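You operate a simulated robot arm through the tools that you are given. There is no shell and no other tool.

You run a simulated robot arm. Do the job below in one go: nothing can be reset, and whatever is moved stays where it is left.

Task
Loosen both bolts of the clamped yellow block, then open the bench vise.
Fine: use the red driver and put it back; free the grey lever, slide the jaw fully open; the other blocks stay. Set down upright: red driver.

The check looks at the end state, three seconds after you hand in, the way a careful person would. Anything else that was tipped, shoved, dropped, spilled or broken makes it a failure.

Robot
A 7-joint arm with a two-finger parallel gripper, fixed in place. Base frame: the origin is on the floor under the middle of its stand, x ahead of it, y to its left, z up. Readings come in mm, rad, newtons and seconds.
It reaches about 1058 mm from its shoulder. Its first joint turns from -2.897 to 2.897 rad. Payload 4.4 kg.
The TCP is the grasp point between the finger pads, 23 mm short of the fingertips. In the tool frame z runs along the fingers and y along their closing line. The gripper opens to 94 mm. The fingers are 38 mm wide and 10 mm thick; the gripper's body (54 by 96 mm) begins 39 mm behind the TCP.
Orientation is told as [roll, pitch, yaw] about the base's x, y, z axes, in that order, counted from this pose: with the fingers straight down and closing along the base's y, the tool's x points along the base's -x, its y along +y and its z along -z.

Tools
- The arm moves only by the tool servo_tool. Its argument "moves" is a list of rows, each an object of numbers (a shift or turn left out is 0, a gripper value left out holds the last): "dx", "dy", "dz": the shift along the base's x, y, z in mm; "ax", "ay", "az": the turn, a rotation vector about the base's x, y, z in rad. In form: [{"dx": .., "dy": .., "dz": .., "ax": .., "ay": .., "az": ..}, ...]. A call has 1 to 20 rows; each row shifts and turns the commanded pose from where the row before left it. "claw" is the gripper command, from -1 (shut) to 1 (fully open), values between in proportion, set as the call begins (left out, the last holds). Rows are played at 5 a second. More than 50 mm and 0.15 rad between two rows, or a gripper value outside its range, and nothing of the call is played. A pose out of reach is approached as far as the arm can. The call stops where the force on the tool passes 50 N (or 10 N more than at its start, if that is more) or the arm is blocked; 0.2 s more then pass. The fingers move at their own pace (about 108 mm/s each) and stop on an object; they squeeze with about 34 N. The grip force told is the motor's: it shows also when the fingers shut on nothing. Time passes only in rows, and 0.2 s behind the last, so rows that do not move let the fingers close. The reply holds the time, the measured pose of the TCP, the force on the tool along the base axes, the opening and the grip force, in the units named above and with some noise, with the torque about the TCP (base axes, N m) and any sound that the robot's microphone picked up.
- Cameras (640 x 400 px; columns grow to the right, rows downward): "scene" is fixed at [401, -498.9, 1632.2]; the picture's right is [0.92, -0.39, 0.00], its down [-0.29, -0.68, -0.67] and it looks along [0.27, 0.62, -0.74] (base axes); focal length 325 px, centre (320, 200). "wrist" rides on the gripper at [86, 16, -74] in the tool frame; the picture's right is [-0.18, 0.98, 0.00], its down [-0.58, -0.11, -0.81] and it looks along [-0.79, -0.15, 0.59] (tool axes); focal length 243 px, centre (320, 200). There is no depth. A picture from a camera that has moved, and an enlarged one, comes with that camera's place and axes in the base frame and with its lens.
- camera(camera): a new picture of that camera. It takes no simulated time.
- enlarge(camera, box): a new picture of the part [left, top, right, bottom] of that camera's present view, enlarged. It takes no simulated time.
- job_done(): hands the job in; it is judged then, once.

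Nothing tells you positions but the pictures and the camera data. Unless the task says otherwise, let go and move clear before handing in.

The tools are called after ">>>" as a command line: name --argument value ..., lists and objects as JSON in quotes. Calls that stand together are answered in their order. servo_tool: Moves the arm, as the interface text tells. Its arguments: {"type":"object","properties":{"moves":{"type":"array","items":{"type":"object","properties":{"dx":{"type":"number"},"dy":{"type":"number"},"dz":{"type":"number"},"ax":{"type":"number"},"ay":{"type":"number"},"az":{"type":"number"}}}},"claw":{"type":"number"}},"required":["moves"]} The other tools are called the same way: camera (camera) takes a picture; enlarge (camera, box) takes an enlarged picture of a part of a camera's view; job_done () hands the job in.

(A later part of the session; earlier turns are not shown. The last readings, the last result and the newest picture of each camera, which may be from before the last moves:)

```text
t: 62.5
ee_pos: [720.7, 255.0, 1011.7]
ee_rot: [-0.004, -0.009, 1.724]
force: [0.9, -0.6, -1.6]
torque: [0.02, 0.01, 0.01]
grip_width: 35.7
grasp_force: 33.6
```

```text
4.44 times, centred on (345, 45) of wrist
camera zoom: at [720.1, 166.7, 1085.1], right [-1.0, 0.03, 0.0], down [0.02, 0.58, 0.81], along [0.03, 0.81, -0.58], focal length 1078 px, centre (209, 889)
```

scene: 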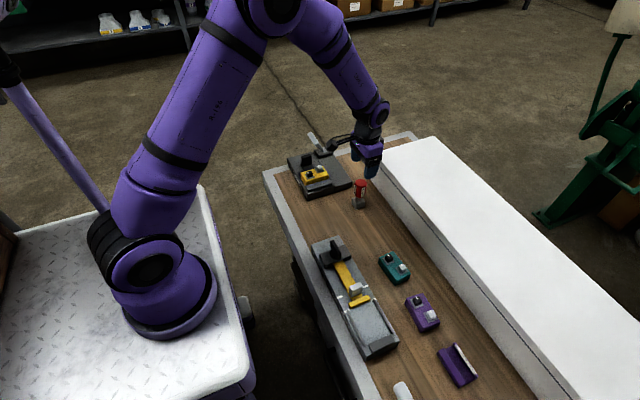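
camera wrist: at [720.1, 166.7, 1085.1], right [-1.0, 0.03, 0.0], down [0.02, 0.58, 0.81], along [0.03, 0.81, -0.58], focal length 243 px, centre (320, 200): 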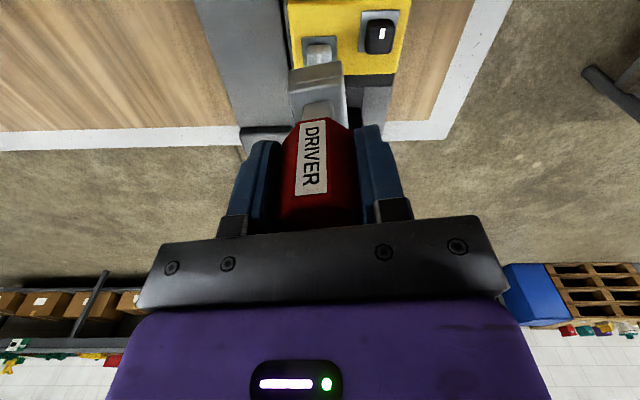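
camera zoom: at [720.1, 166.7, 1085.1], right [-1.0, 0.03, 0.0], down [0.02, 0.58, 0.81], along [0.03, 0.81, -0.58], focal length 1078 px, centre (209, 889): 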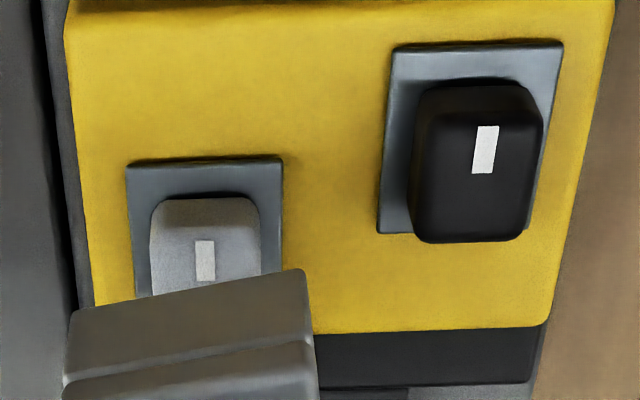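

Both bolts stand at about 90° from their start, so both are loosened. I'll carry the driver back above its spot near (799, 111), turning it to its first heading.

>>> servo_tool --moves '[{"dx": 6.65, "dy": -12, "az": -0.1435}, {"dx": 6.65, "dy": -12, "az": -0.1435}, {"dx": 6.65, "dy": -12, "az": -0.1435}, {"dx": 6.65, "dy": -12, "az": -0.1435}, {"dx": 6.65, "dy": -12, "az": -0.1435}, {"dx": 6.65, "dy": -12, "az": -0.1435}, {"dx": 6.65, "dy": -12, "az": -0.1435}, {"dx": 6.65, "dy": -12, "az": -0.1435}, {"dx": 6.65, "dy": -12, "az": -0.1435}, {"dx": 6.65, "dy": -12, "az": -0.1435}, {"dx": 6.65, "dy": -12, "az": -0.1435}, {"dx": 6.65, "dy": -12, "az": -0.1435}, {}, {}]'

>>> camera --camera "wrist"

>>> enlarge --camera "scene" --box '[320, 140, 400, 215]'

```text
t: 65.5
ee_pos: [802.6, 108.9, 1010.7]
ee_rot: [-0.004, -0.008, 0.002]
force: [0.3, -0.1, -1.0]
torque: [-0.01, 0.01, -0.02]
grip_width: 35.6
grasp_force: 34.0
```

```text
taken
camera wrist: at [717.3, 124.8, 1084.2], right [0.18, 0.98, 0.0], down [0.57, -0.11, 0.81], along [0.8, -0.15, -0.58], focal length 243 px, centre (320, 200)
```

wrist: 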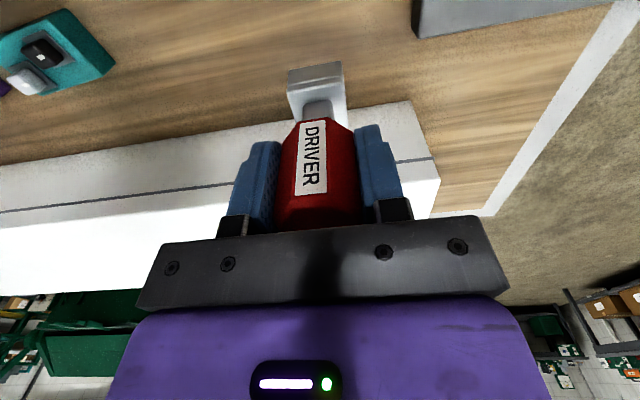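

```text
5.33 times, centred on (360, 178) of scene
camera zoom: at [401.0, -498.9, 1632.2], right [0.92, -0.39, 0.0], down [-0.29, -0.68, -0.67], along [0.27, 0.62, -0.74], focal length 1732 px, centre (107, 320)
```

zoom: 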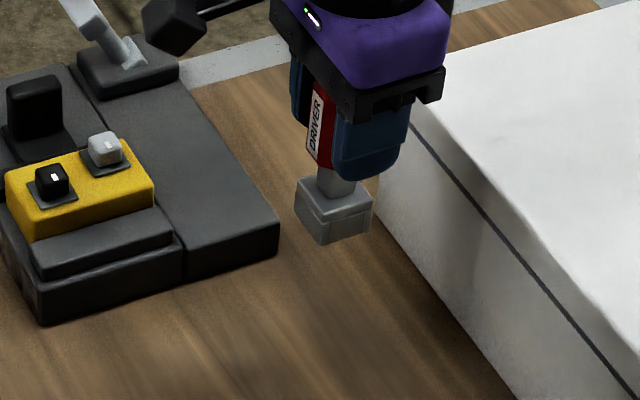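

The driver is above its spot. I'll correct by about -2.5 mm in x and +1.5 mm in y and descend to just above the bench.

>>> servo_tool --moves '[{"dx": -2.5, "dy": 1.5, "dz": -30}, {"dz": -35}, {"dz": -25}, {"dz": -10}, {}, {}]'

>>> enlarge --camera "scene" --box '[344, 176, 372, 214]'

>>> camera --camera "wrist"

```text
t: 66.9
ee_pos: [800.2, 111.7, 911.7]
ee_rot: [-0.001, -0.01, 0.002]
force: [0.2, 1.1, -1.0]
torque: [0.02, 0.01, 0.02]
grip_width: 35.8
grasp_force: 33.6
```

```text
10.53 times, centred on (358, 195) of scene
camera zoom: at [401.0, -498.9, 1632.2], right [0.92, -0.39, 0.0], down [-0.29, -0.68, -0.67], along [0.27, 0.62, -0.74], focal length 3418 px, centre (-80, 253)
```

zoom: 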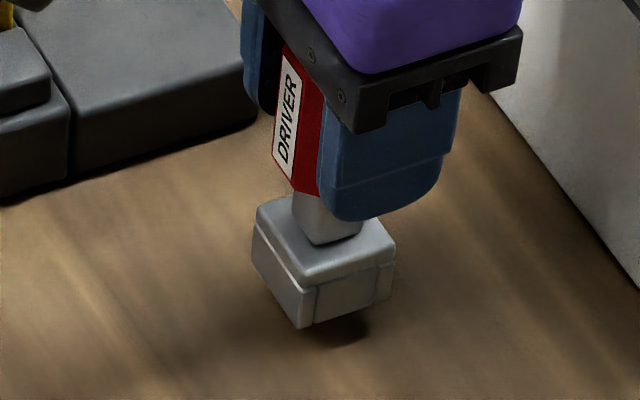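

```text
taken
camera wrist: at [714.1, 127.8, 984.6], right [0.18, 0.98, 0.0], down [0.57, -0.11, 0.81], along [0.8, -0.15, -0.58], focal length 243 px, centre (320, 200)
```

wrist: 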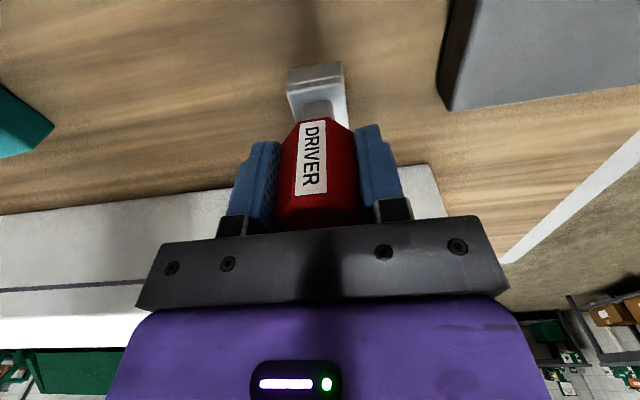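

Compared with the first picture, the socket needs about +1 mm in x. I'll correct this and lower gently until it touches the bench.

>>> servo_tool --moves '[{"dx": 1.0, "dz": -4}, {"dz": -3}, {"dz": -1.5}, {}]'

>>> enlarge --camera "scene" --box '[344, 176, 372, 214]'

```text
t: 67.9
ee_pos: [801.9, 111.2, 904.3]
ee_rot: [-0.003, -0.009, 0.002]
force: [0.1, 0.2, -1.4]
torque: [-0.01, -0.02, 0.01]
grip_width: 35.7
grasp_force: 33.9
```

```text
10.53 times, centred on (358, 195) of scene
camera zoom: at [401.0, -498.9, 1632.2], right [0.92, -0.39, 0.0], down [-0.29, -0.68, -0.67], along [0.27, 0.62, -0.74], focal length 3418 px, centre (-80, 253)
```

zoom: 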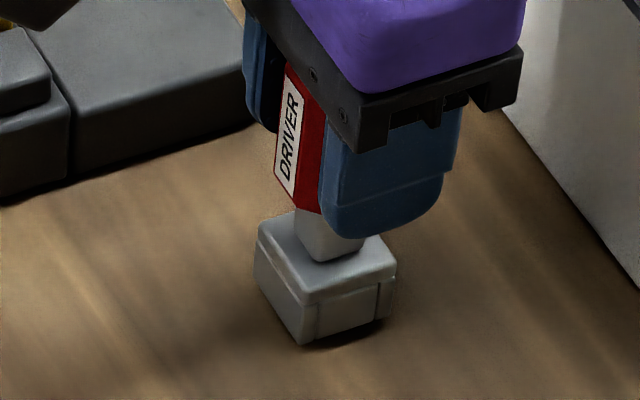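

It's nearly at its original image position, with about 3 mm to go. I'll lower in 1 mm steps.

>>> servo_tool --moves '[{"dz": -1}, {"dz": -1}, {"dz": -0.7}, {}]'

>>> enlarge --camera "scene" --box '[344, 176, 372, 214]'

```text
t: 68.9
ee_pos: [801.4, 111.4, 899.9]
ee_rot: [-0.004, -0.008, 0.001]
force: [-0.1, 0.5, -1.8]
torque: [-0.04, -0.02, -0.03]
grip_width: 35.9
grasp_force: 33.6
```

```text
10.53 times, centred on (358, 195) of scene
camera zoom: at [401.0, -498.9, 1632.2], right [0.92, -0.39, 0.0], down [-0.29, -0.68, -0.67], along [0.27, 0.62, -0.74], focal length 3418 px, centre (-80, 253)
```

zoom: 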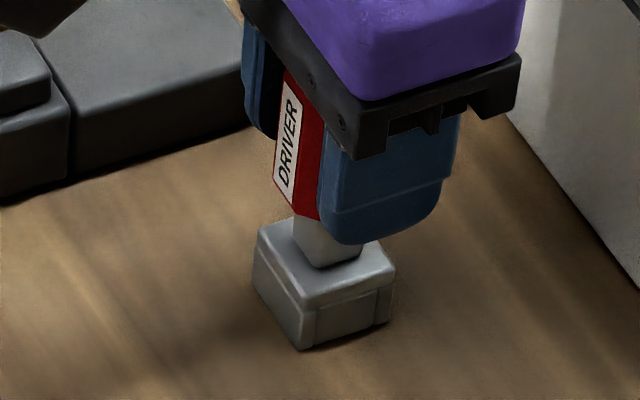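

Still no contact force. I'll take a few more fine steps down.

>>> servo_tool --moves '[{"dz": -0.7}, {"dz": -0.7}, {}]'

>>> enlarge --camera "scene" --box '[344, 176, 372, 214]'

```text
t: 69.7
ee_pos: [800.9, 112.0, 899.5]
ee_rot: [-0.001, -0.011, 0.002]
force: [-6.5, 0.1, 19.5]
torque: [0.34, 0.49, 0.1]
grip_width: 35.6
grasp_force: 34.2
```

```text
10.53 times, centred on (358, 195) of scene
camera zoom: at [401.0, -498.9, 1632.2], right [0.92, -0.39, 0.0], down [-0.29, -0.68, -0.67], along [0.27, 0.62, -0.74], focal length 3418 px, centre (-80, 253)
```

zoom: 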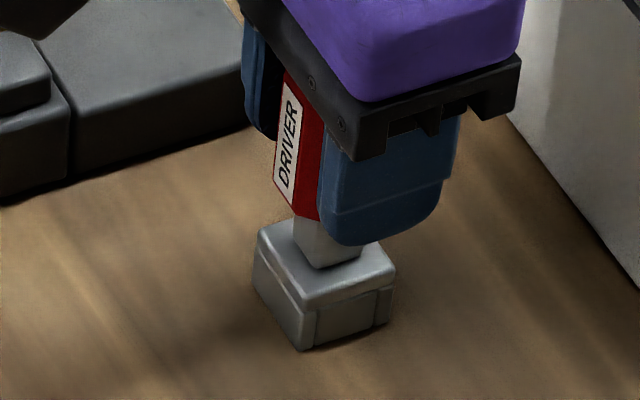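

The driver touches the bench at its old spot, within about 1.5 mm. I'll ease the load and open the fingers.

>>> servo_tool --moves '[{"dz": 0.6}, {}]'

>>> servo_tool --moves '[{}, {}, {}]' --claw 0.4

>>> enlarge --camera "scene" --box '[344, 176, 372, 214]'

>>> camera --camera "wrist"

```text
t: 70.3
ee_pos: [800.9, 112.4, 899.7]
ee_rot: [-0.001, -0.011, 0.002]
force: [-3.7, 4.4, 15.9]
torque: [0.59, 0.12, 0.04]
grip_width: 35.6
grasp_force: 33.7
```

```text
t: 71.1
ee_pos: [802.6, 111.0, 898.9]
ee_rot: [-0.004, -0.008, 0.003]
force: [0.0, 0.1, -0.4]
torque: [-0.02, 0.02, -0.02]
grip_width: 65.9
grasp_force: 0.1
```

```text
10.53 times, centred on (358, 195) of scene
camera zoom: at [401.0, -498.9, 1632.2], right [0.92, -0.39, 0.0], down [-0.29, -0.68, -0.67], along [0.27, 0.62, -0.74], focal length 3418 px, centre (-80, 253)
```

zoom: 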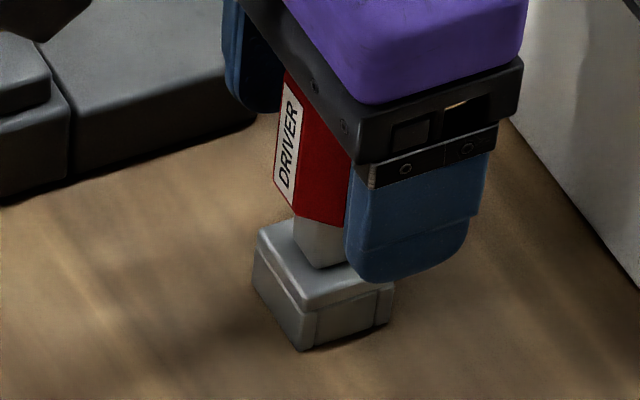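

```text
taken
camera wrist: at [715.9, 127.2, 972.4], right [0.18, 0.98, 0.0], down [0.57, -0.11, 0.81], along [0.8, -0.15, -0.58], focal length 243 px, centre (320, 200)
```

wrist: 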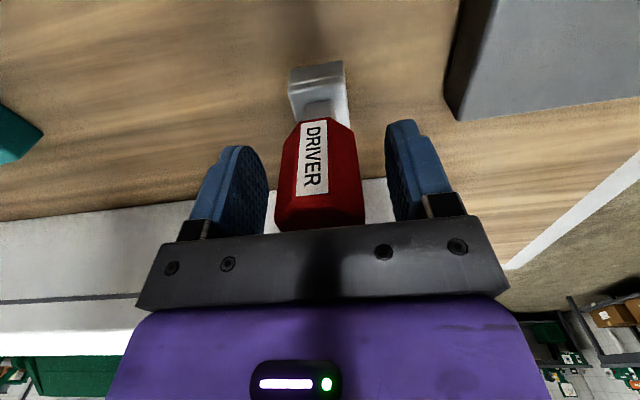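

The driver stands free and upright. I'll rise straight up and then look at the lever side-on to see how it pivots.

>>> servo_tool --moves '[{"dz": 15}, {"dz": 35}, {"dz": 40}, {"dz": 20}, {"dx": -2, "dy": 14, "az": 0.13}, {"dx": -2, "dy": 14, "az": 0.13}, {"dx": -2, "dy": 14, "az": 0.13}, {"dx": -2, "dy": 14, "az": 0.13}, {"dx": -2, "dy": 14, "az": 0.13}, {"dx": -2, "dy": 14, "az": 0.13}, {"dx": -2, "dy": 14, "az": 0.13}, {"dx": -2, "dy": 14, "az": 0.13}, {"dx": -2, "dy": 14, "az": 0.13}, {"dx": -2, "dy": 14, "az": 0.13}, {"dx": -2, "dy": 14, "az": 0.13}, {"dx": -2, "dy": 14, "az": 0.13}, {"dz": -20}, {}]'

>>> camera --camera "wrist"

>>> camera --camera "scene"

```text
t: 74.9
ee_pos: [775.8, 279.7, 987.5]
ee_rot: [-0.004, -0.008, 1.564]
force: [-0.4, 0.1, -0.1]
torque: [0.03, -0.01, 0.02]
grip_width: 65.6
grasp_force: 0.0
```

```text
taken
camera wrist: at [760.6, 192.1, 1061.2], right [-0.98, 0.19, 0.0], down [0.11, 0.57, 0.81], along [0.16, 0.8, -0.58], focal length 243 px, centre (320, 200)
```

wrist: 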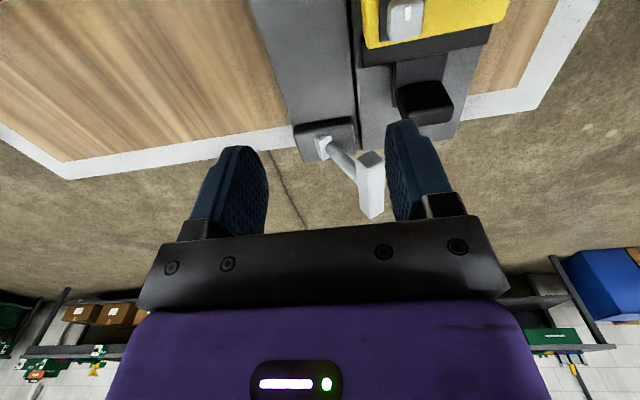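

```text
taken
```

scene: 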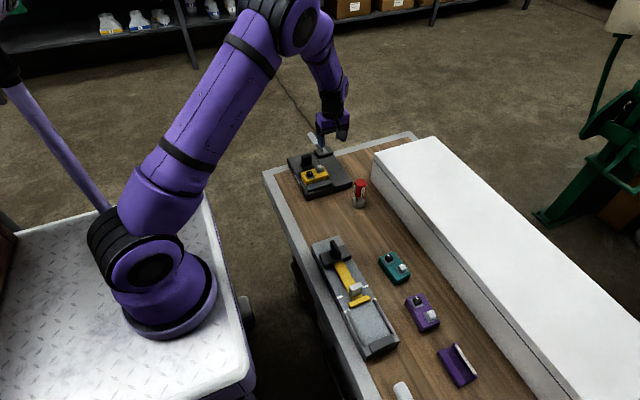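

The lever now shows side-on, so I'll enlarge it.

>>> enlarge --camera "wrist" --box '[260, 100, 440, 230]'

>>> enlarge --camera "scene" --box '[340, 165, 380, 215]'

```text
3.08 times, centred on (350, 165) of wrist
camera zoom: at [760.6, 192.1, 1061.2], right [-0.98, 0.19, 0.0], down [0.11, 0.57, 0.81], along [0.16, 0.8, -0.58], focal length 746 px, centre (228, 308)
```

zoom: 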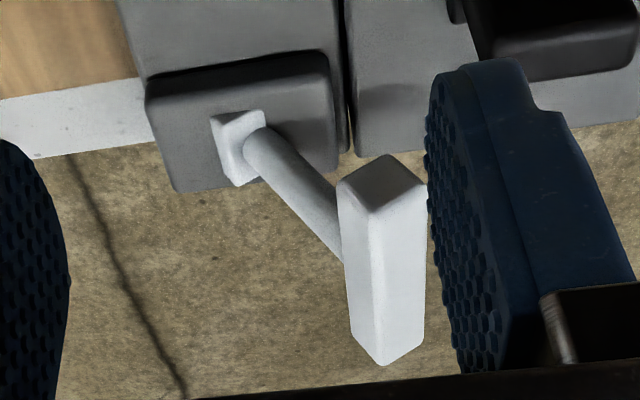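

```text
8.00 times, centred on (360, 190) of scene
camera zoom: at [401.0, -498.9, 1632.2], right [0.92, -0.39, 0.0], down [-0.29, -0.68, -0.67], along [0.27, 0.62, -0.74], focal length 2598 px, centre (0, 280)
```

zoom: 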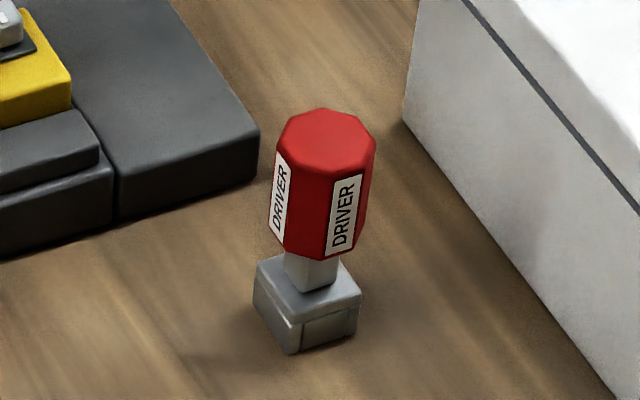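

The driver stands upright in place. The lever leans about 27° toward -x on a hinge that should turn about y. I'll straddle its T-bar with open fingers, closing along x, so I can push it either way.

>>> servo_tool --moves '[{"dx": -8.3, "dy": 28, "dz": 5}, {"dx": -8.3, "dy": 28}, {"dx": -8.3, "dy": 28}, {}, {}]' --claw 0.3

>>> camera --camera "wrist"

>>> enlarge --camera "scene" --box '[280, 80, 380, 210]'

```text
t: 76.1
ee_pos: [751.9, 361.9, 995.5]
ee_rot: [-0.001, -0.01, 1.561]
force: [0.5, -0.2, 0.3]
torque: [-0.01, 0.03, 0.0]
grip_width: 61.3
grasp_force: 0.1
```

```text
taken
camera wrist: at [736.5, 276.8, 1068.2], right [-0.98, 0.19, 0.0], down [0.11, 0.57, 0.81], along [0.16, 0.8, -0.58], focal length 243 px, centre (320, 200)
```

wrist: 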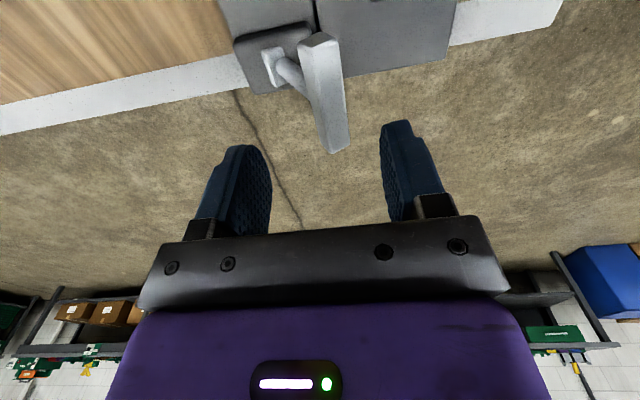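

```text
3.08 times, centred on (330, 145) of scene
camera zoom: at [401.0, -498.9, 1632.2], right [0.92, -0.39, 0.0], down [-0.29, -0.68, -0.67], along [0.27, 0.62, -0.74], focal length 999 px, centre (289, 369)
```

zoom: 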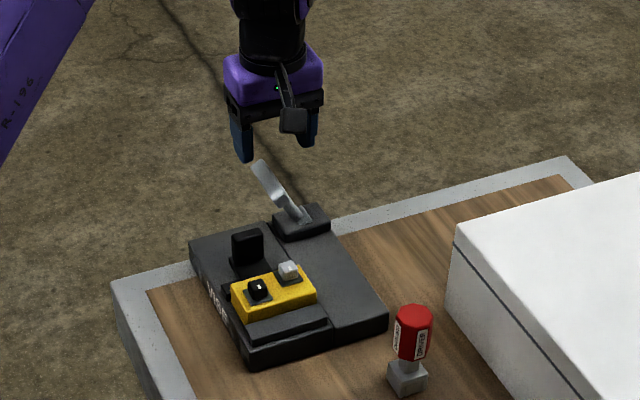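

The bar is about 4 mm toward -x of the gripper axis. I'll centre on it and lower so the fingers stand on either side of it.

>>> servo_tool --moves '[{"dx": -4, "dz": -20}, {"dz": -25}, {"dz": -25}, {}, {}]'

>>> camera --camera "wrist"

>>> enlarge --camera "scene" --box '[280, 110, 360, 190]'

```text
t: 77.3
ee_pos: [747.6, 362.7, 923.0]
ee_rot: [-0.001, -0.009, 1.564]
force: [-0.2, -1.0, 0.4]
torque: [0.0, -0.02, -0.01]
grip_width: 61.2
grasp_force: 0.0
```

```text
taken
camera wrist: at [731.4, 276.3, 996.7], right [-0.98, 0.19, 0.0], down [0.11, 0.57, 0.81], along [0.16, 0.8, -0.58], focal length 243 px, centre (320, 200)
```

wrist: 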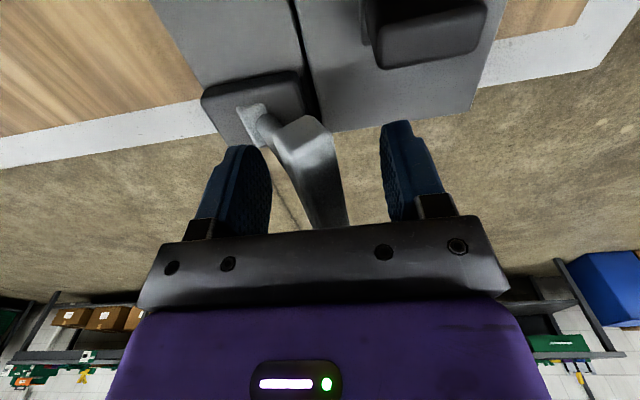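

```text
5.00 times, centred on (320, 150) of scene
camera zoom: at [401.0, -498.9, 1632.2], right [0.92, -0.39, 0.0], down [-0.29, -0.68, -0.67], along [0.27, 0.62, -0.74], focal length 1624 px, centre (320, 450)
```

zoom: 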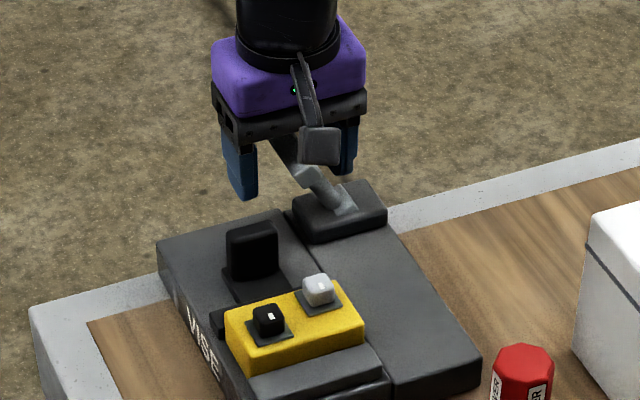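

The fingers straddle the bar. I'll push toward +x (toward upright) gently and watch the force.

>>> servo_tool --moves '[{"dx": 8}, {"dx": 7}, {"dx": 4}, {"dx": 3}, {"dx": 3}, {"dx": 3}, {}]'

>>> camera --camera "wrist"

>>> enlarge --camera "scene" --box '[280, 110, 360, 190]'

```text
t: 78.9
ee_pos: [775.6, 362.9, 924.5]
ee_rot: [-0.004, -0.01, 1.561]
force: [0.0, 0.4, 0.4]
torque: [0.02, 0.0, 0.02]
grip_width: 61.6
grasp_force: 0.4
```

```text
taken
camera wrist: at [760.5, 276.1, 998.0], right [-0.98, 0.19, 0.0], down [0.11, 0.57, 0.81], along [0.16, 0.8, -0.58], focal length 243 px, centre (320, 200)
```

wrist: 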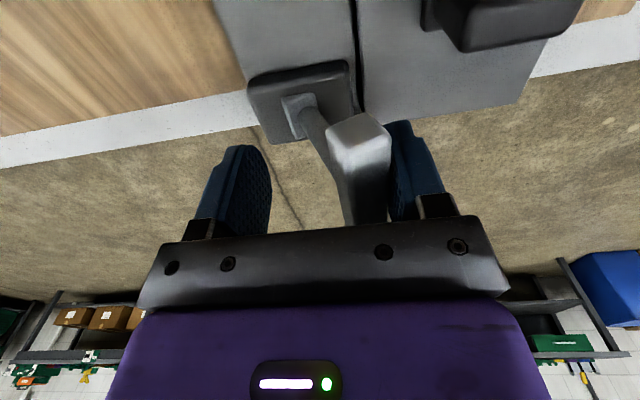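

```text
5.00 times, centred on (320, 150) of scene
camera zoom: at [401.0, -498.9, 1632.2], right [0.92, -0.39, 0.0], down [-0.29, -0.68, -0.67], along [0.27, 0.62, -0.74], focal length 1624 px, centre (320, 450)
```

zoom: 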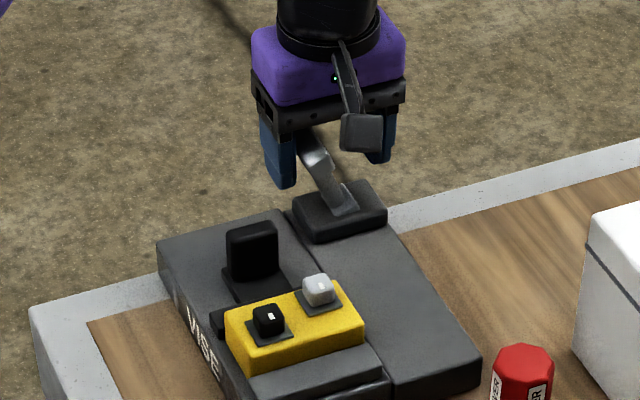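

The finger has reached the bar and meets almost no force. I'll keep pushing toward +x in small steps.

>>> servo_tool --moves '[{"dx": 4}, {"dx": 4}, {"dx": 4}, {"dx": 4}, {}]'

>>> camera --camera "wrist"

>>> enlarge --camera "scene" --box '[280, 110, 360, 190]'

```text
t: 80.1
ee_pos: [790.5, 362.2, 923.6]
ee_rot: [-0.004, -0.01, 1.562]
force: [-1.5, 0.4, 1.0]
torque: [0.01, 0.01, 0.0]
grip_width: 61.4
grasp_force: 0.8
```

```text
taken
camera wrist: at [775.3, 275.6, 997.3], right [-0.98, 0.19, 0.0], down [0.11, 0.57, 0.81], along [0.16, 0.8, -0.58], focal length 243 px, centre (320, 200)
```

wrist: 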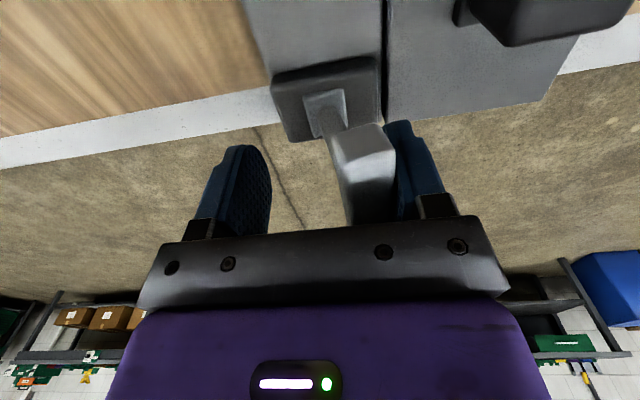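

```text
5.00 times, centred on (320, 150) of scene
camera zoom: at [401.0, -498.9, 1632.2], right [0.92, -0.39, 0.0], down [-0.29, -0.68, -0.67], along [0.27, 0.62, -0.74], focal length 1624 px, centre (320, 450)
```

zoom: 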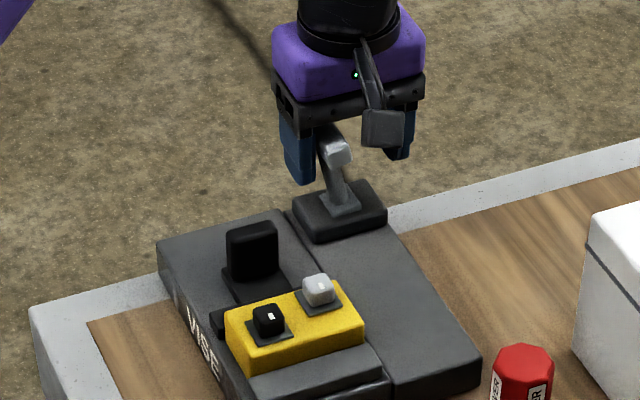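

The lever swings freely toward upright under about 1.5 N. I'll keep going until it meets its stop.

>>> servo_tool --moves '[{"dx": 5}, {"dx": 5}, {"dx": 5}, {"dx": 5}, {"dx": 5}, {}]'

>>> camera --camera "wrist"

>>> enlarge --camera "scene" --box '[280, 110, 360, 190]'

```text
t: 81.5
ee_pos: [816.9, 362.5, 924.5]
ee_rot: [-0.003, -0.008, 1.562]
force: [-1.3, 0.2, -0.3]
torque: [0.02, 0.01, 0.02]
grip_width: 61.5
grasp_force: 0.5
```

```text
taken
camera wrist: at [801.0, 276.3, 997.2], right [-0.98, 0.19, 0.0], down [0.11, 0.57, 0.81], along [0.16, 0.8, -0.58], focal length 243 px, centre (320, 200)
```

wrist: 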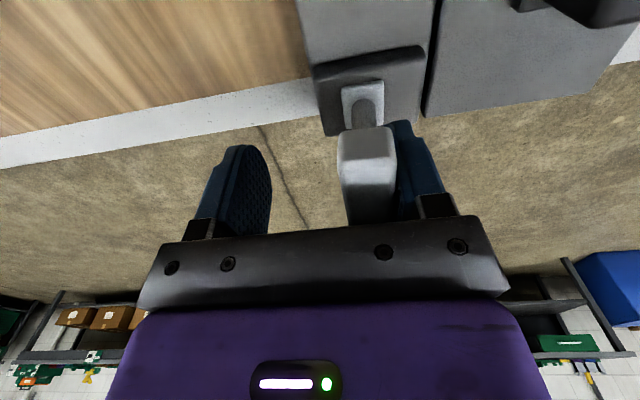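

```text
5.00 times, centred on (320, 150) of scene
camera zoom: at [401.0, -498.9, 1632.2], right [0.92, -0.39, 0.0], down [-0.29, -0.68, -0.67], along [0.27, 0.62, -0.74], focal length 1624 px, centre (320, 450)
```

zoom: 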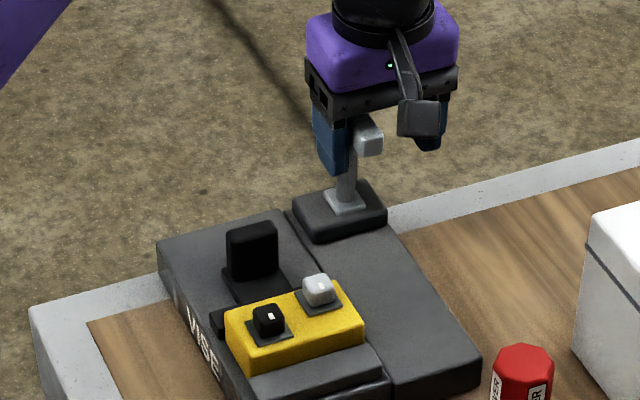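

The lever is just past vertical and still moving freely. I'll continue pushing.

>>> servo_tool --moves '[{"dx": 5}, {"dx": 5}, {"dx": 5}, {"dx": 5}, {"dx": 5}, {}]'

>>> camera --camera "wrist"

>>> enlarge --camera "scene" --box '[280, 110, 360, 190]'

```text
t: 82.9
ee_pos: [840.6, 362.8, 924.3]
ee_rot: [-0.002, -0.008, 1.562]
force: [-10.5, -1.2, 2.6]
torque: [-0.07, 0.36, 0.06]
grip_width: 65.9
grasp_force: 5.6
```

```text
taken
camera wrist: at [826.0, 276.6, 997.5], right [-0.98, 0.19, 0.0], down [0.11, 0.57, 0.81], along [0.16, 0.8, -0.58], focal length 243 px, centre (320, 200)
```

wrist: 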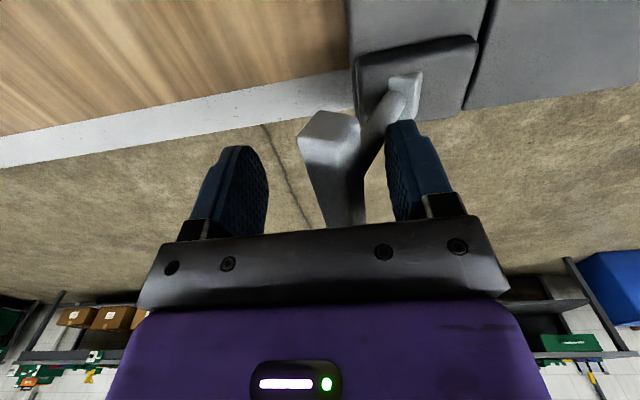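

```text
5.00 times, centred on (320, 150) of scene
camera zoom: at [401.0, -498.9, 1632.2], right [0.92, -0.39, 0.0], down [-0.29, -0.68, -0.67], along [0.27, 0.62, -0.74], focal length 1624 px, centre (320, 450)
```

zoom: 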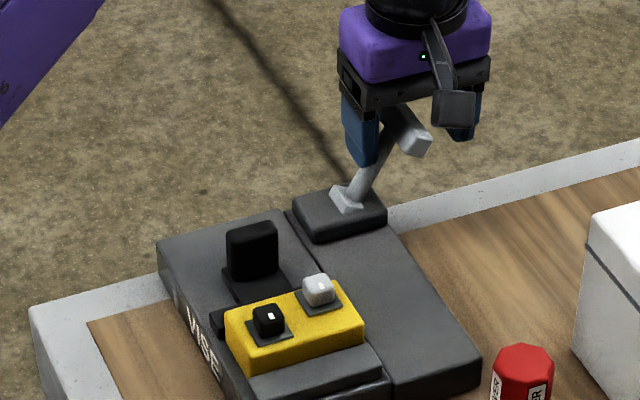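

The lever swung over to lean toward +x and now rests against its stop (10 N). I'll back off slightly and lift clear of it.

>>> servo_tool --moves '[{"dx": -5}, {}, {"dz": 15}, {"dz": 30}, {"dz": 35}, {}]'

>>> camera --camera "wrist"

>>> enlarge --camera "scene" --box '[280, 120, 350, 190]'

```text
t: 84.3
ee_pos: [837.1, 363.8, 1002.1]
ee_rot: [0.0, -0.009, 1.561]
force: [0.2, 0.9, 1.0]
torque: [-0.01, -0.02, -0.03]
grip_width: 61.1
grasp_force: 0.1
```

```text
taken
camera wrist: at [821.1, 277.1, 1076.3], right [-0.98, 0.19, 0.0], down [0.11, 0.57, 0.81], along [0.16, 0.8, -0.58], focal length 243 px, centre (320, 200)
```

wrist: 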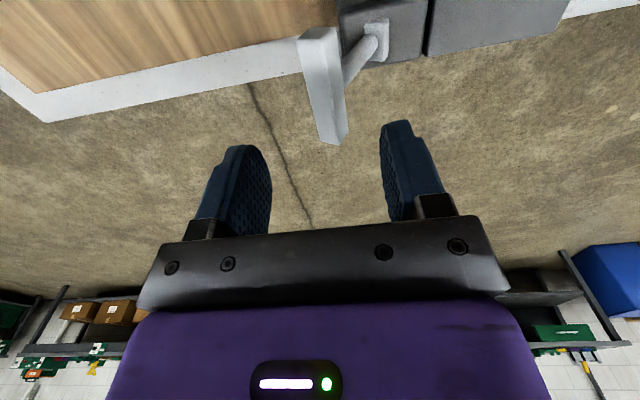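

```text
5.71 times, centred on (315, 155) of scene
camera zoom: at [401.0, -498.9, 1632.2], right [0.92, -0.39, 0.0], down [-0.29, -0.68, -0.67], along [0.27, 0.62, -0.74], focal length 1855 px, centre (349, 457)
```

zoom: 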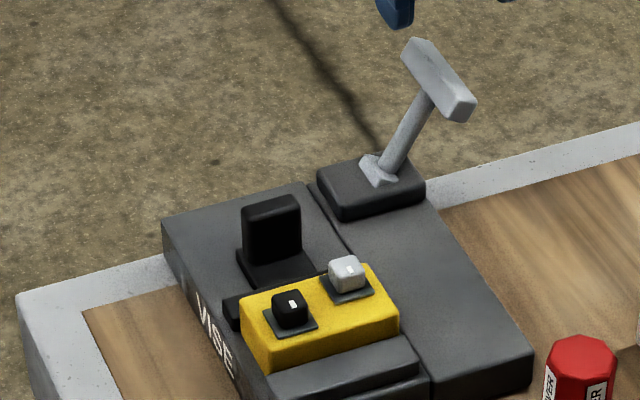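

The lever stays over on the +x side. Next I'll turn the gripper back and go above the jaw's black tab, near (699, 309).

>>> servo_tool --moves '[{"dx": -12.5, "dy": -5, "az": -0.142}, {"dx": -12.5, "dy": -5, "az": -0.142}, {"dx": -12.5, "dy": -5, "az": -0.142}, {"dx": -12.5, "dy": -5, "az": -0.142}, {"dx": -12.5, "dy": -5, "az": -0.142}, {"dx": -12.5, "dy": -5, "az": -0.142}, {"dx": -12.5, "dy": -5, "az": -0.142}, {"dx": -12.5, "dy": -5, "az": -0.142}, {"dx": -12.5, "dy": -5, "az": -0.142}, {"dx": -12.5, "dy": -5, "az": -0.142}, {"dx": -12.5, "dy": -5, "az": -0.141}, {}, {}]' --claw 0.1

>>> camera --camera "wrist"

>>> enlarge --camera "wrist" --box '[230, 0, 410, 130]'

>>> enlarge --camera "scene" --box '[290, 130, 350, 190]'

```text
t: 87.1
ee_pos: [698.8, 308.5, 1002.3]
ee_rot: [-0.002, -0.009, -0.001]
force: [0.5, 0.2, 0.3]
torque: [-0.03, -0.03, 0.01]
grip_width: 51.6
grasp_force: 0.0
```

```text
taken
camera wrist: at [614.1, 325.1, 1075.8], right [0.18, 0.98, 0.0], down [0.57, -0.11, 0.81], along [0.8, -0.15, -0.58], focal length 243 px, centre (320, 200)
```

wrist: 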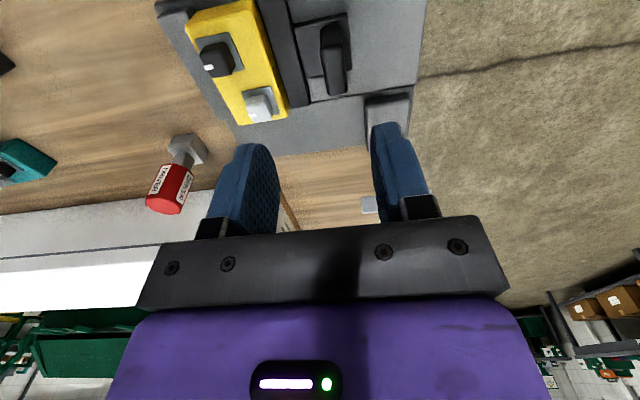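

```text
3.08 times, centred on (320, 65) of wrist
camera zoom: at [614.1, 325.1, 1075.8], right [0.18, 0.98, 0.0], down [0.57, -0.11, 0.81], along [0.8, -0.15, -0.58], focal length 746 px, centre (320, 615)
```

zoom: 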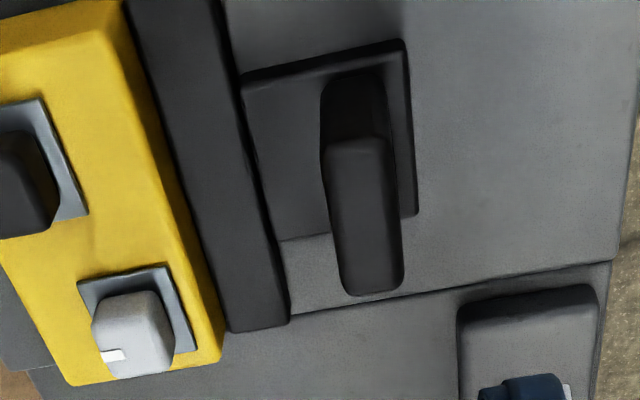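

```text
6.67 times, centred on (320, 160) of scene
camera zoom: at [401.0, -498.9, 1632.2], right [0.92, -0.39, 0.0], down [-0.29, -0.68, -0.67], along [0.27, 0.62, -0.74], focal length 2165 px, centre (320, 467)
```

zoom: 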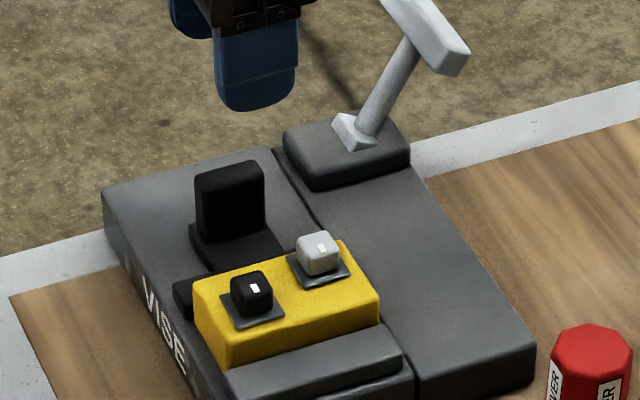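

The tab comes out at about (696, 320) with its top near z 912, and the jaw plate ends at y 294. I'll straddle the tab with the fingers along y and lower part way first.

>>> servo_tool --moves '[{"dx": -3, "dy": 11.5, "dz": -15}, {"dz": -25}, {"dz": -20}, {}, {}]' --claw -0.06

>>> camera --camera "wrist"

>>> enlarge --camera "scene" --box '[290, 120, 350, 180]'

```text
t: 88.3
ee_pos: [696.9, 320.3, 942.8]
ee_rot: [-0.001, -0.009, 0.001]
force: [0.0, 0.1, -0.3]
torque: [0.03, 0.01, 0.03]
grip_width: 44.0
grasp_force: 0.0
```

```text
taken
camera wrist: at [611.6, 336.4, 1016.6], right [0.18, 0.98, 0.0], down [0.57, -0.11, 0.81], along [0.8, -0.15, -0.58], focal length 243 px, centre (320, 200)
```

wrist: 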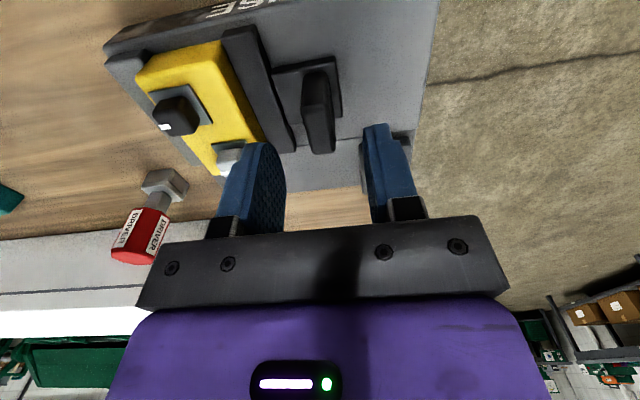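

```text
6.67 times, centred on (320, 150) of scene
camera zoom: at [401.0, -498.9, 1632.2], right [0.92, -0.39, 0.0], down [-0.29, -0.68, -0.67], along [0.27, 0.62, -0.74], focal length 2165 px, centre (320, 533)
```

zoom: 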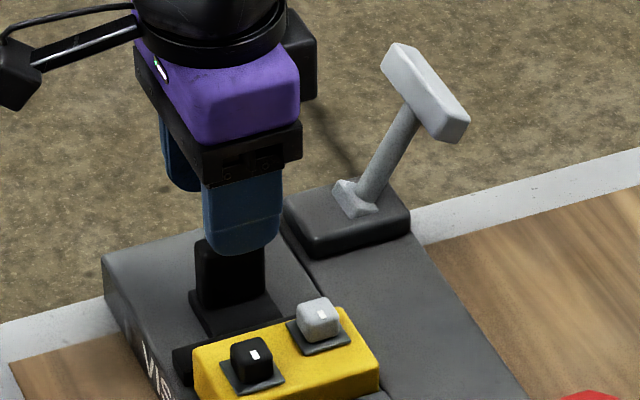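

The tab is centred between the fingers. I'll lower the remaining 27 mm.

>>> servo_tool --moves '[{"dz": -10}, {"dz": -10}, {"dz": -7}, {}]'

>>> camera --camera "wrist"

>>> enlarge --camera "scene" --box '[290, 120, 350, 180]'

```text
t: 89.3
ee_pos: [698.8, 320.1, 915.5]
ee_rot: [-0.002, -0.011, -0.001]
force: [-0.2, 0.2, 0.3]
torque: [0.02, 0.04, 0.03]
grip_width: 44.1
grasp_force: 0.1
```

```text
taken
camera wrist: at [611.7, 336.3, 989.2], right [0.18, 0.98, 0.0], down [0.57, -0.11, 0.81], along [0.8, -0.15, -0.58], focal length 243 px, centre (320, 200)
```

wrist: 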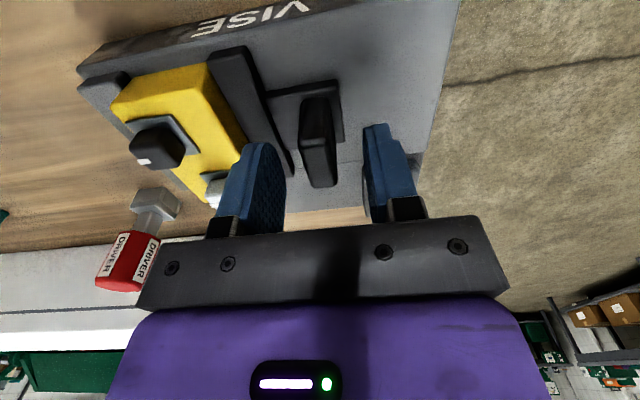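

```text
6.67 times, centred on (320, 150) of scene
camera zoom: at [401.0, -498.9, 1632.2], right [0.92, -0.39, 0.0], down [-0.29, -0.68, -0.67], along [0.27, 0.62, -0.74], focal length 2165 px, centre (320, 533)
```

zoom: 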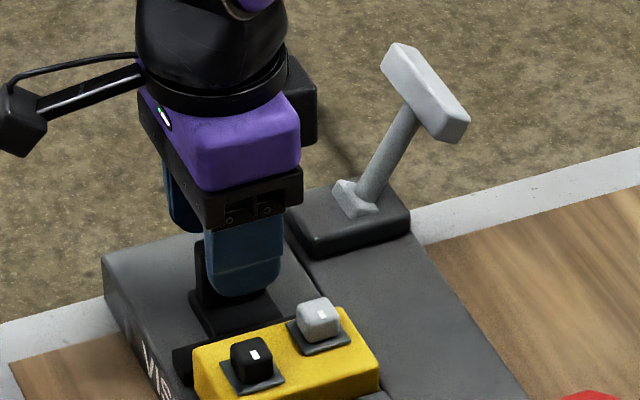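

The fingers straddle the tab. I'll push it toward +y in small steps and watch the force.

>>> servo_tool --moves '[{"dy": 6}, {"dy": 5}, {"dy": 3}, {"dy": 3}, {"dy": 3}, {"dy": 3}, {}]'

>>> camera --camera "wrist"

>>> enlarge --camera "scene" --box '[290, 120, 350, 180]'

```text
t: 90.9
ee_pos: [697.9, 342.6, 916.6]
ee_rot: [-0.002, -0.008, 0.0]
force: [0.3, -0.6, 0.1]
torque: [-0.02, 0.03, -0.02]
grip_width: 44.3
grasp_force: 0.3
```

```text
taken
camera wrist: at [611.5, 359.4, 989.5], right [0.18, 0.98, 0.0], down [0.57, -0.11, 0.81], along [0.8, -0.15, -0.58], focal length 243 px, centre (320, 200)
```

wrist: 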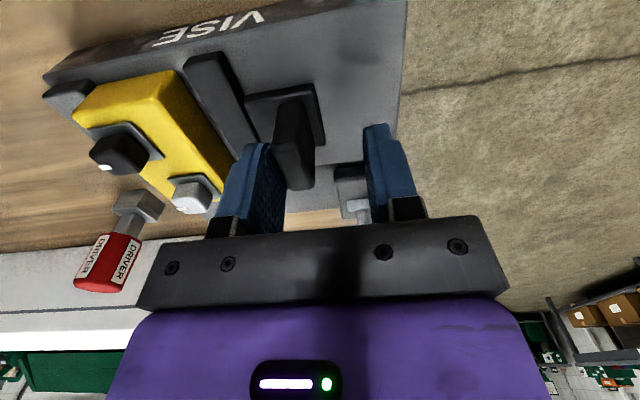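

```text
6.67 times, centred on (320, 150) of scene
camera zoom: at [401.0, -498.9, 1632.2], right [0.92, -0.39, 0.0], down [-0.29, -0.68, -0.67], along [0.27, 0.62, -0.74], focal length 2165 px, centre (320, 533)
```

zoom: 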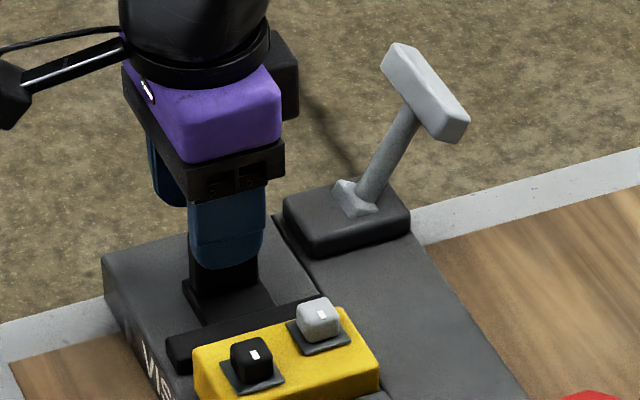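

The jaw is moving freely and a gap opens beside the yellow block. I'll keep pushing until it stops.

>>> servo_tool --moves '[{"dy": 4}, {"dy": 4}, {"dy": 4}, {"dy": 4}, {"dy": 4}, {}]'

>>> camera --camera "wrist"

>>> enlarge --camera "scene" --box '[290, 120, 350, 180]'

```text
t: 92.3
ee_pos: [698.0, 363.9, 915.8]
ee_rot: [0.0, -0.01, -0.001]
force: [-0.1, -0.5, -0.6]
torque: [0.0, 0.02, 0.01]
grip_width: 44.1
grasp_force: 0.1
```

```text
taken
camera wrist: at [610.9, 379.3, 989.1], right [0.18, 0.98, 0.0], down [0.57, -0.11, 0.81], along [0.8, -0.15, -0.58], focal length 243 px, centre (320, 200)
```

wrist: 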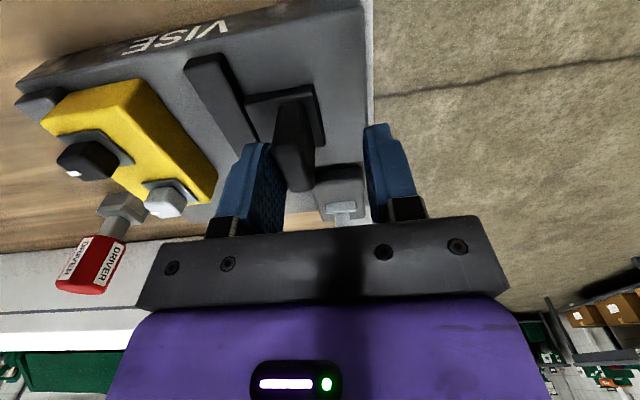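

```text
6.67 times, centred on (320, 150) of scene
camera zoom: at [401.0, -498.9, 1632.2], right [0.92, -0.39, 0.0], down [-0.29, -0.68, -0.67], along [0.27, 0.62, -0.74], focal length 2165 px, centre (320, 533)
```

zoom: 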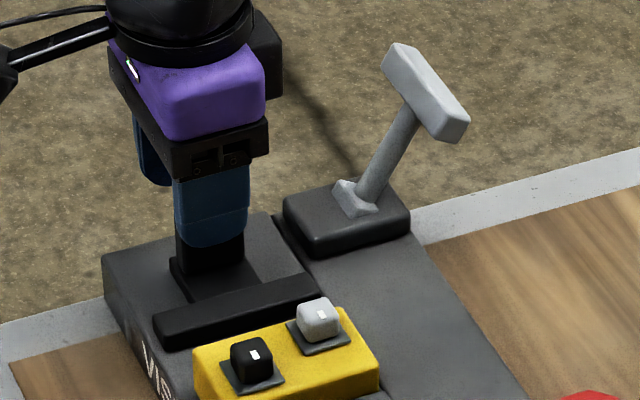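

It still slides freely. I'll continue until the end stop.

>>> servo_tool --moves '[{"dy": 4}, {"dy": 4}, {"dy": 4}, {"dy": 4}, {"dy": 3}, {}]'

>>> camera --camera "wrist"

>>> enlarge --camera "scene" --box '[290, 120, 350, 180]'

```text
t: 93.7
ee_pos: [697.6, 381.5, 916.8]
ee_rot: [-0.003, -0.01, -0.001]
force: [0.9, -5.6, 1.0]
torque: [-0.09, 0.04, 0.08]
grip_width: 46.5
grasp_force: 2.9
```

```text
taken
camera wrist: at [611.5, 398.2, 990.3], right [0.18, 0.98, 0.0], down [0.57, -0.11, 0.81], along [0.8, -0.15, -0.58], focal length 243 px, centre (320, 200)
```

wrist: 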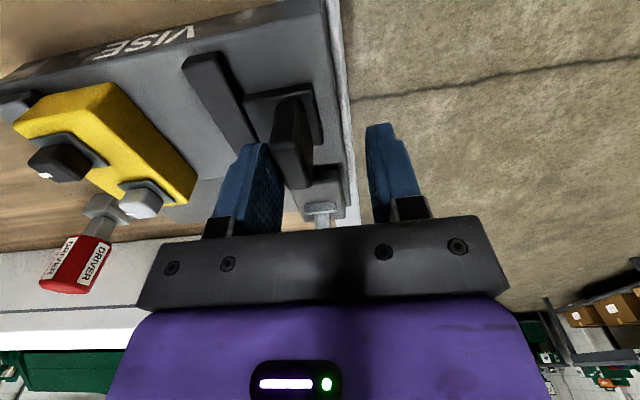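

```text
6.67 times, centred on (320, 150) of scene
camera zoom: at [401.0, -498.9, 1632.2], right [0.92, -0.39, 0.0], down [-0.29, -0.68, -0.67], along [0.27, 0.62, -0.74], focal length 2165 px, centre (320, 533)
```

zoom: 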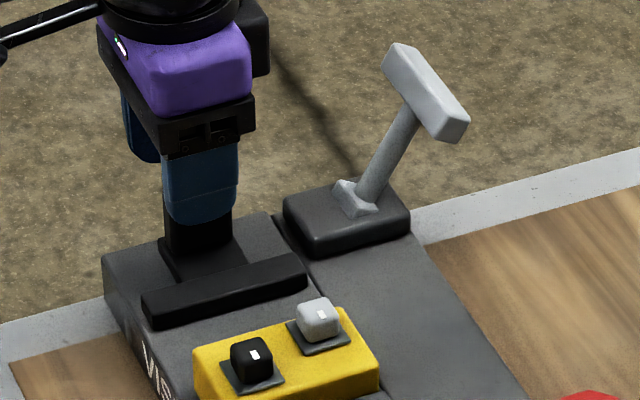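

A resisting force of 5.6 N appears, and the finger is being pushed back. I'll push a little more to confirm it's the end stop.

>>> servo_tool --moves '[{"dy": 2}, {"dy": 2}, {}]'

>>> enlarge --camera "scene" --box '[290, 120, 350, 180]'

```text
t: 94.5
ee_pos: [696.1, 384.4, 917.1]
ee_rot: [-0.003, -0.009, 0.0]
force: [2.7, -17.4, 0.3]
torque: [-0.26, 0.02, 0.11]
grip_width: 52.4
grasp_force: 8.7
```

```text
6.67 times, centred on (320, 150) of scene
camera zoom: at [401.0, -498.9, 1632.2], right [0.92, -0.39, 0.0], down [-0.29, -0.68, -0.67], along [0.27, 0.62, -0.74], focal length 2165 px, centre (320, 533)
```

zoom: 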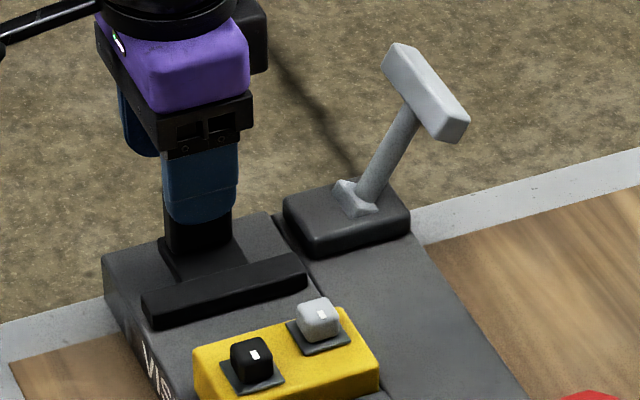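

The jaw didn't move further, so it's fully open. I'll back off and rise clear.

>>> servo_tool --moves '[{"dy": -6}, {"dy": -6}, {}, {"dz": 20}, {"dz": 40}, {"dz": 45}, {}]'

>>> camera --camera "wrist"

>>> camera --camera "scene"

>>> enlarge --camera "scene" --box '[280, 120, 400, 220]'

```text
t: 96.1
ee_pos: [696.2, 369.0, 1026.2]
ee_rot: [-0.002, -0.009, 0.001]
force: [0.4, 0.8, -0.5]
torque: [0.02, -0.01, 0.01]
grip_width: 44.4
grasp_force: 0.2
```

```text
taken
camera wrist: at [610.4, 386.7, 1099.2], right [0.18, 0.98, 0.0], down [0.57, -0.11, 0.81], along [0.8, -0.15, -0.58], focal length 243 px, centre (320, 200)
```

wrist: 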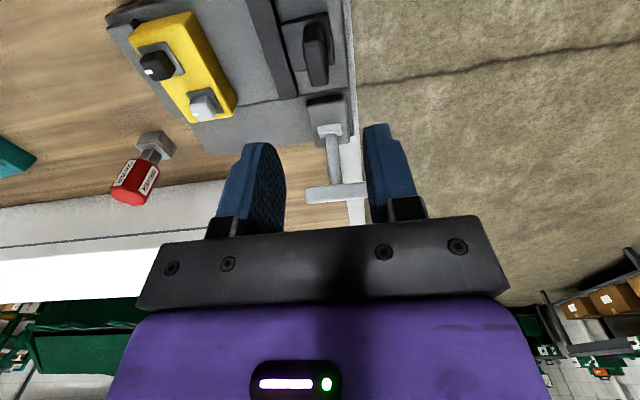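

```text
taken
```

scene: 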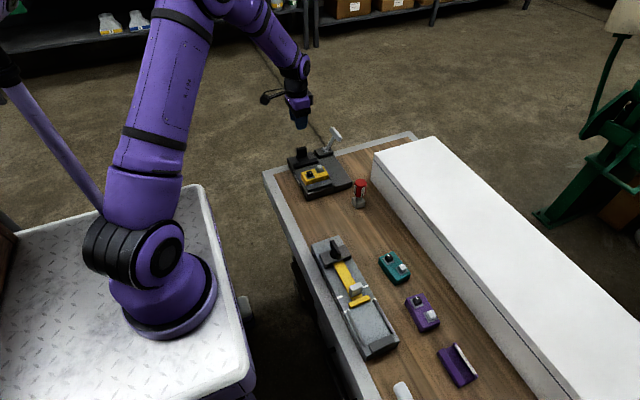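

```text
4.00 times, centred on (340, 170) of scene
camera zoom: at [401.0, -498.9, 1632.2], right [0.92, -0.39, 0.0], down [-0.29, -0.68, -0.67], along [0.27, 0.62, -0.74], focal length 1299 px, centre (240, 320)
```

zoom: 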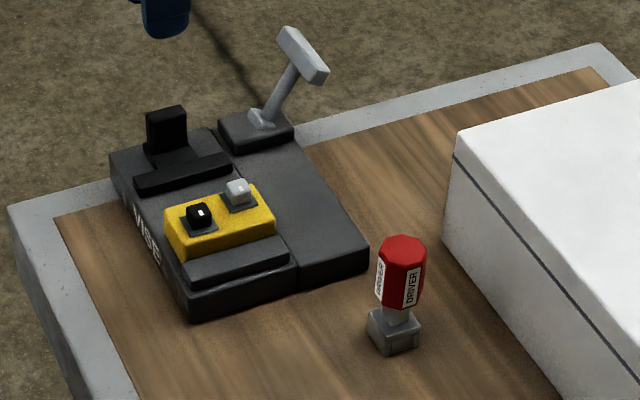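

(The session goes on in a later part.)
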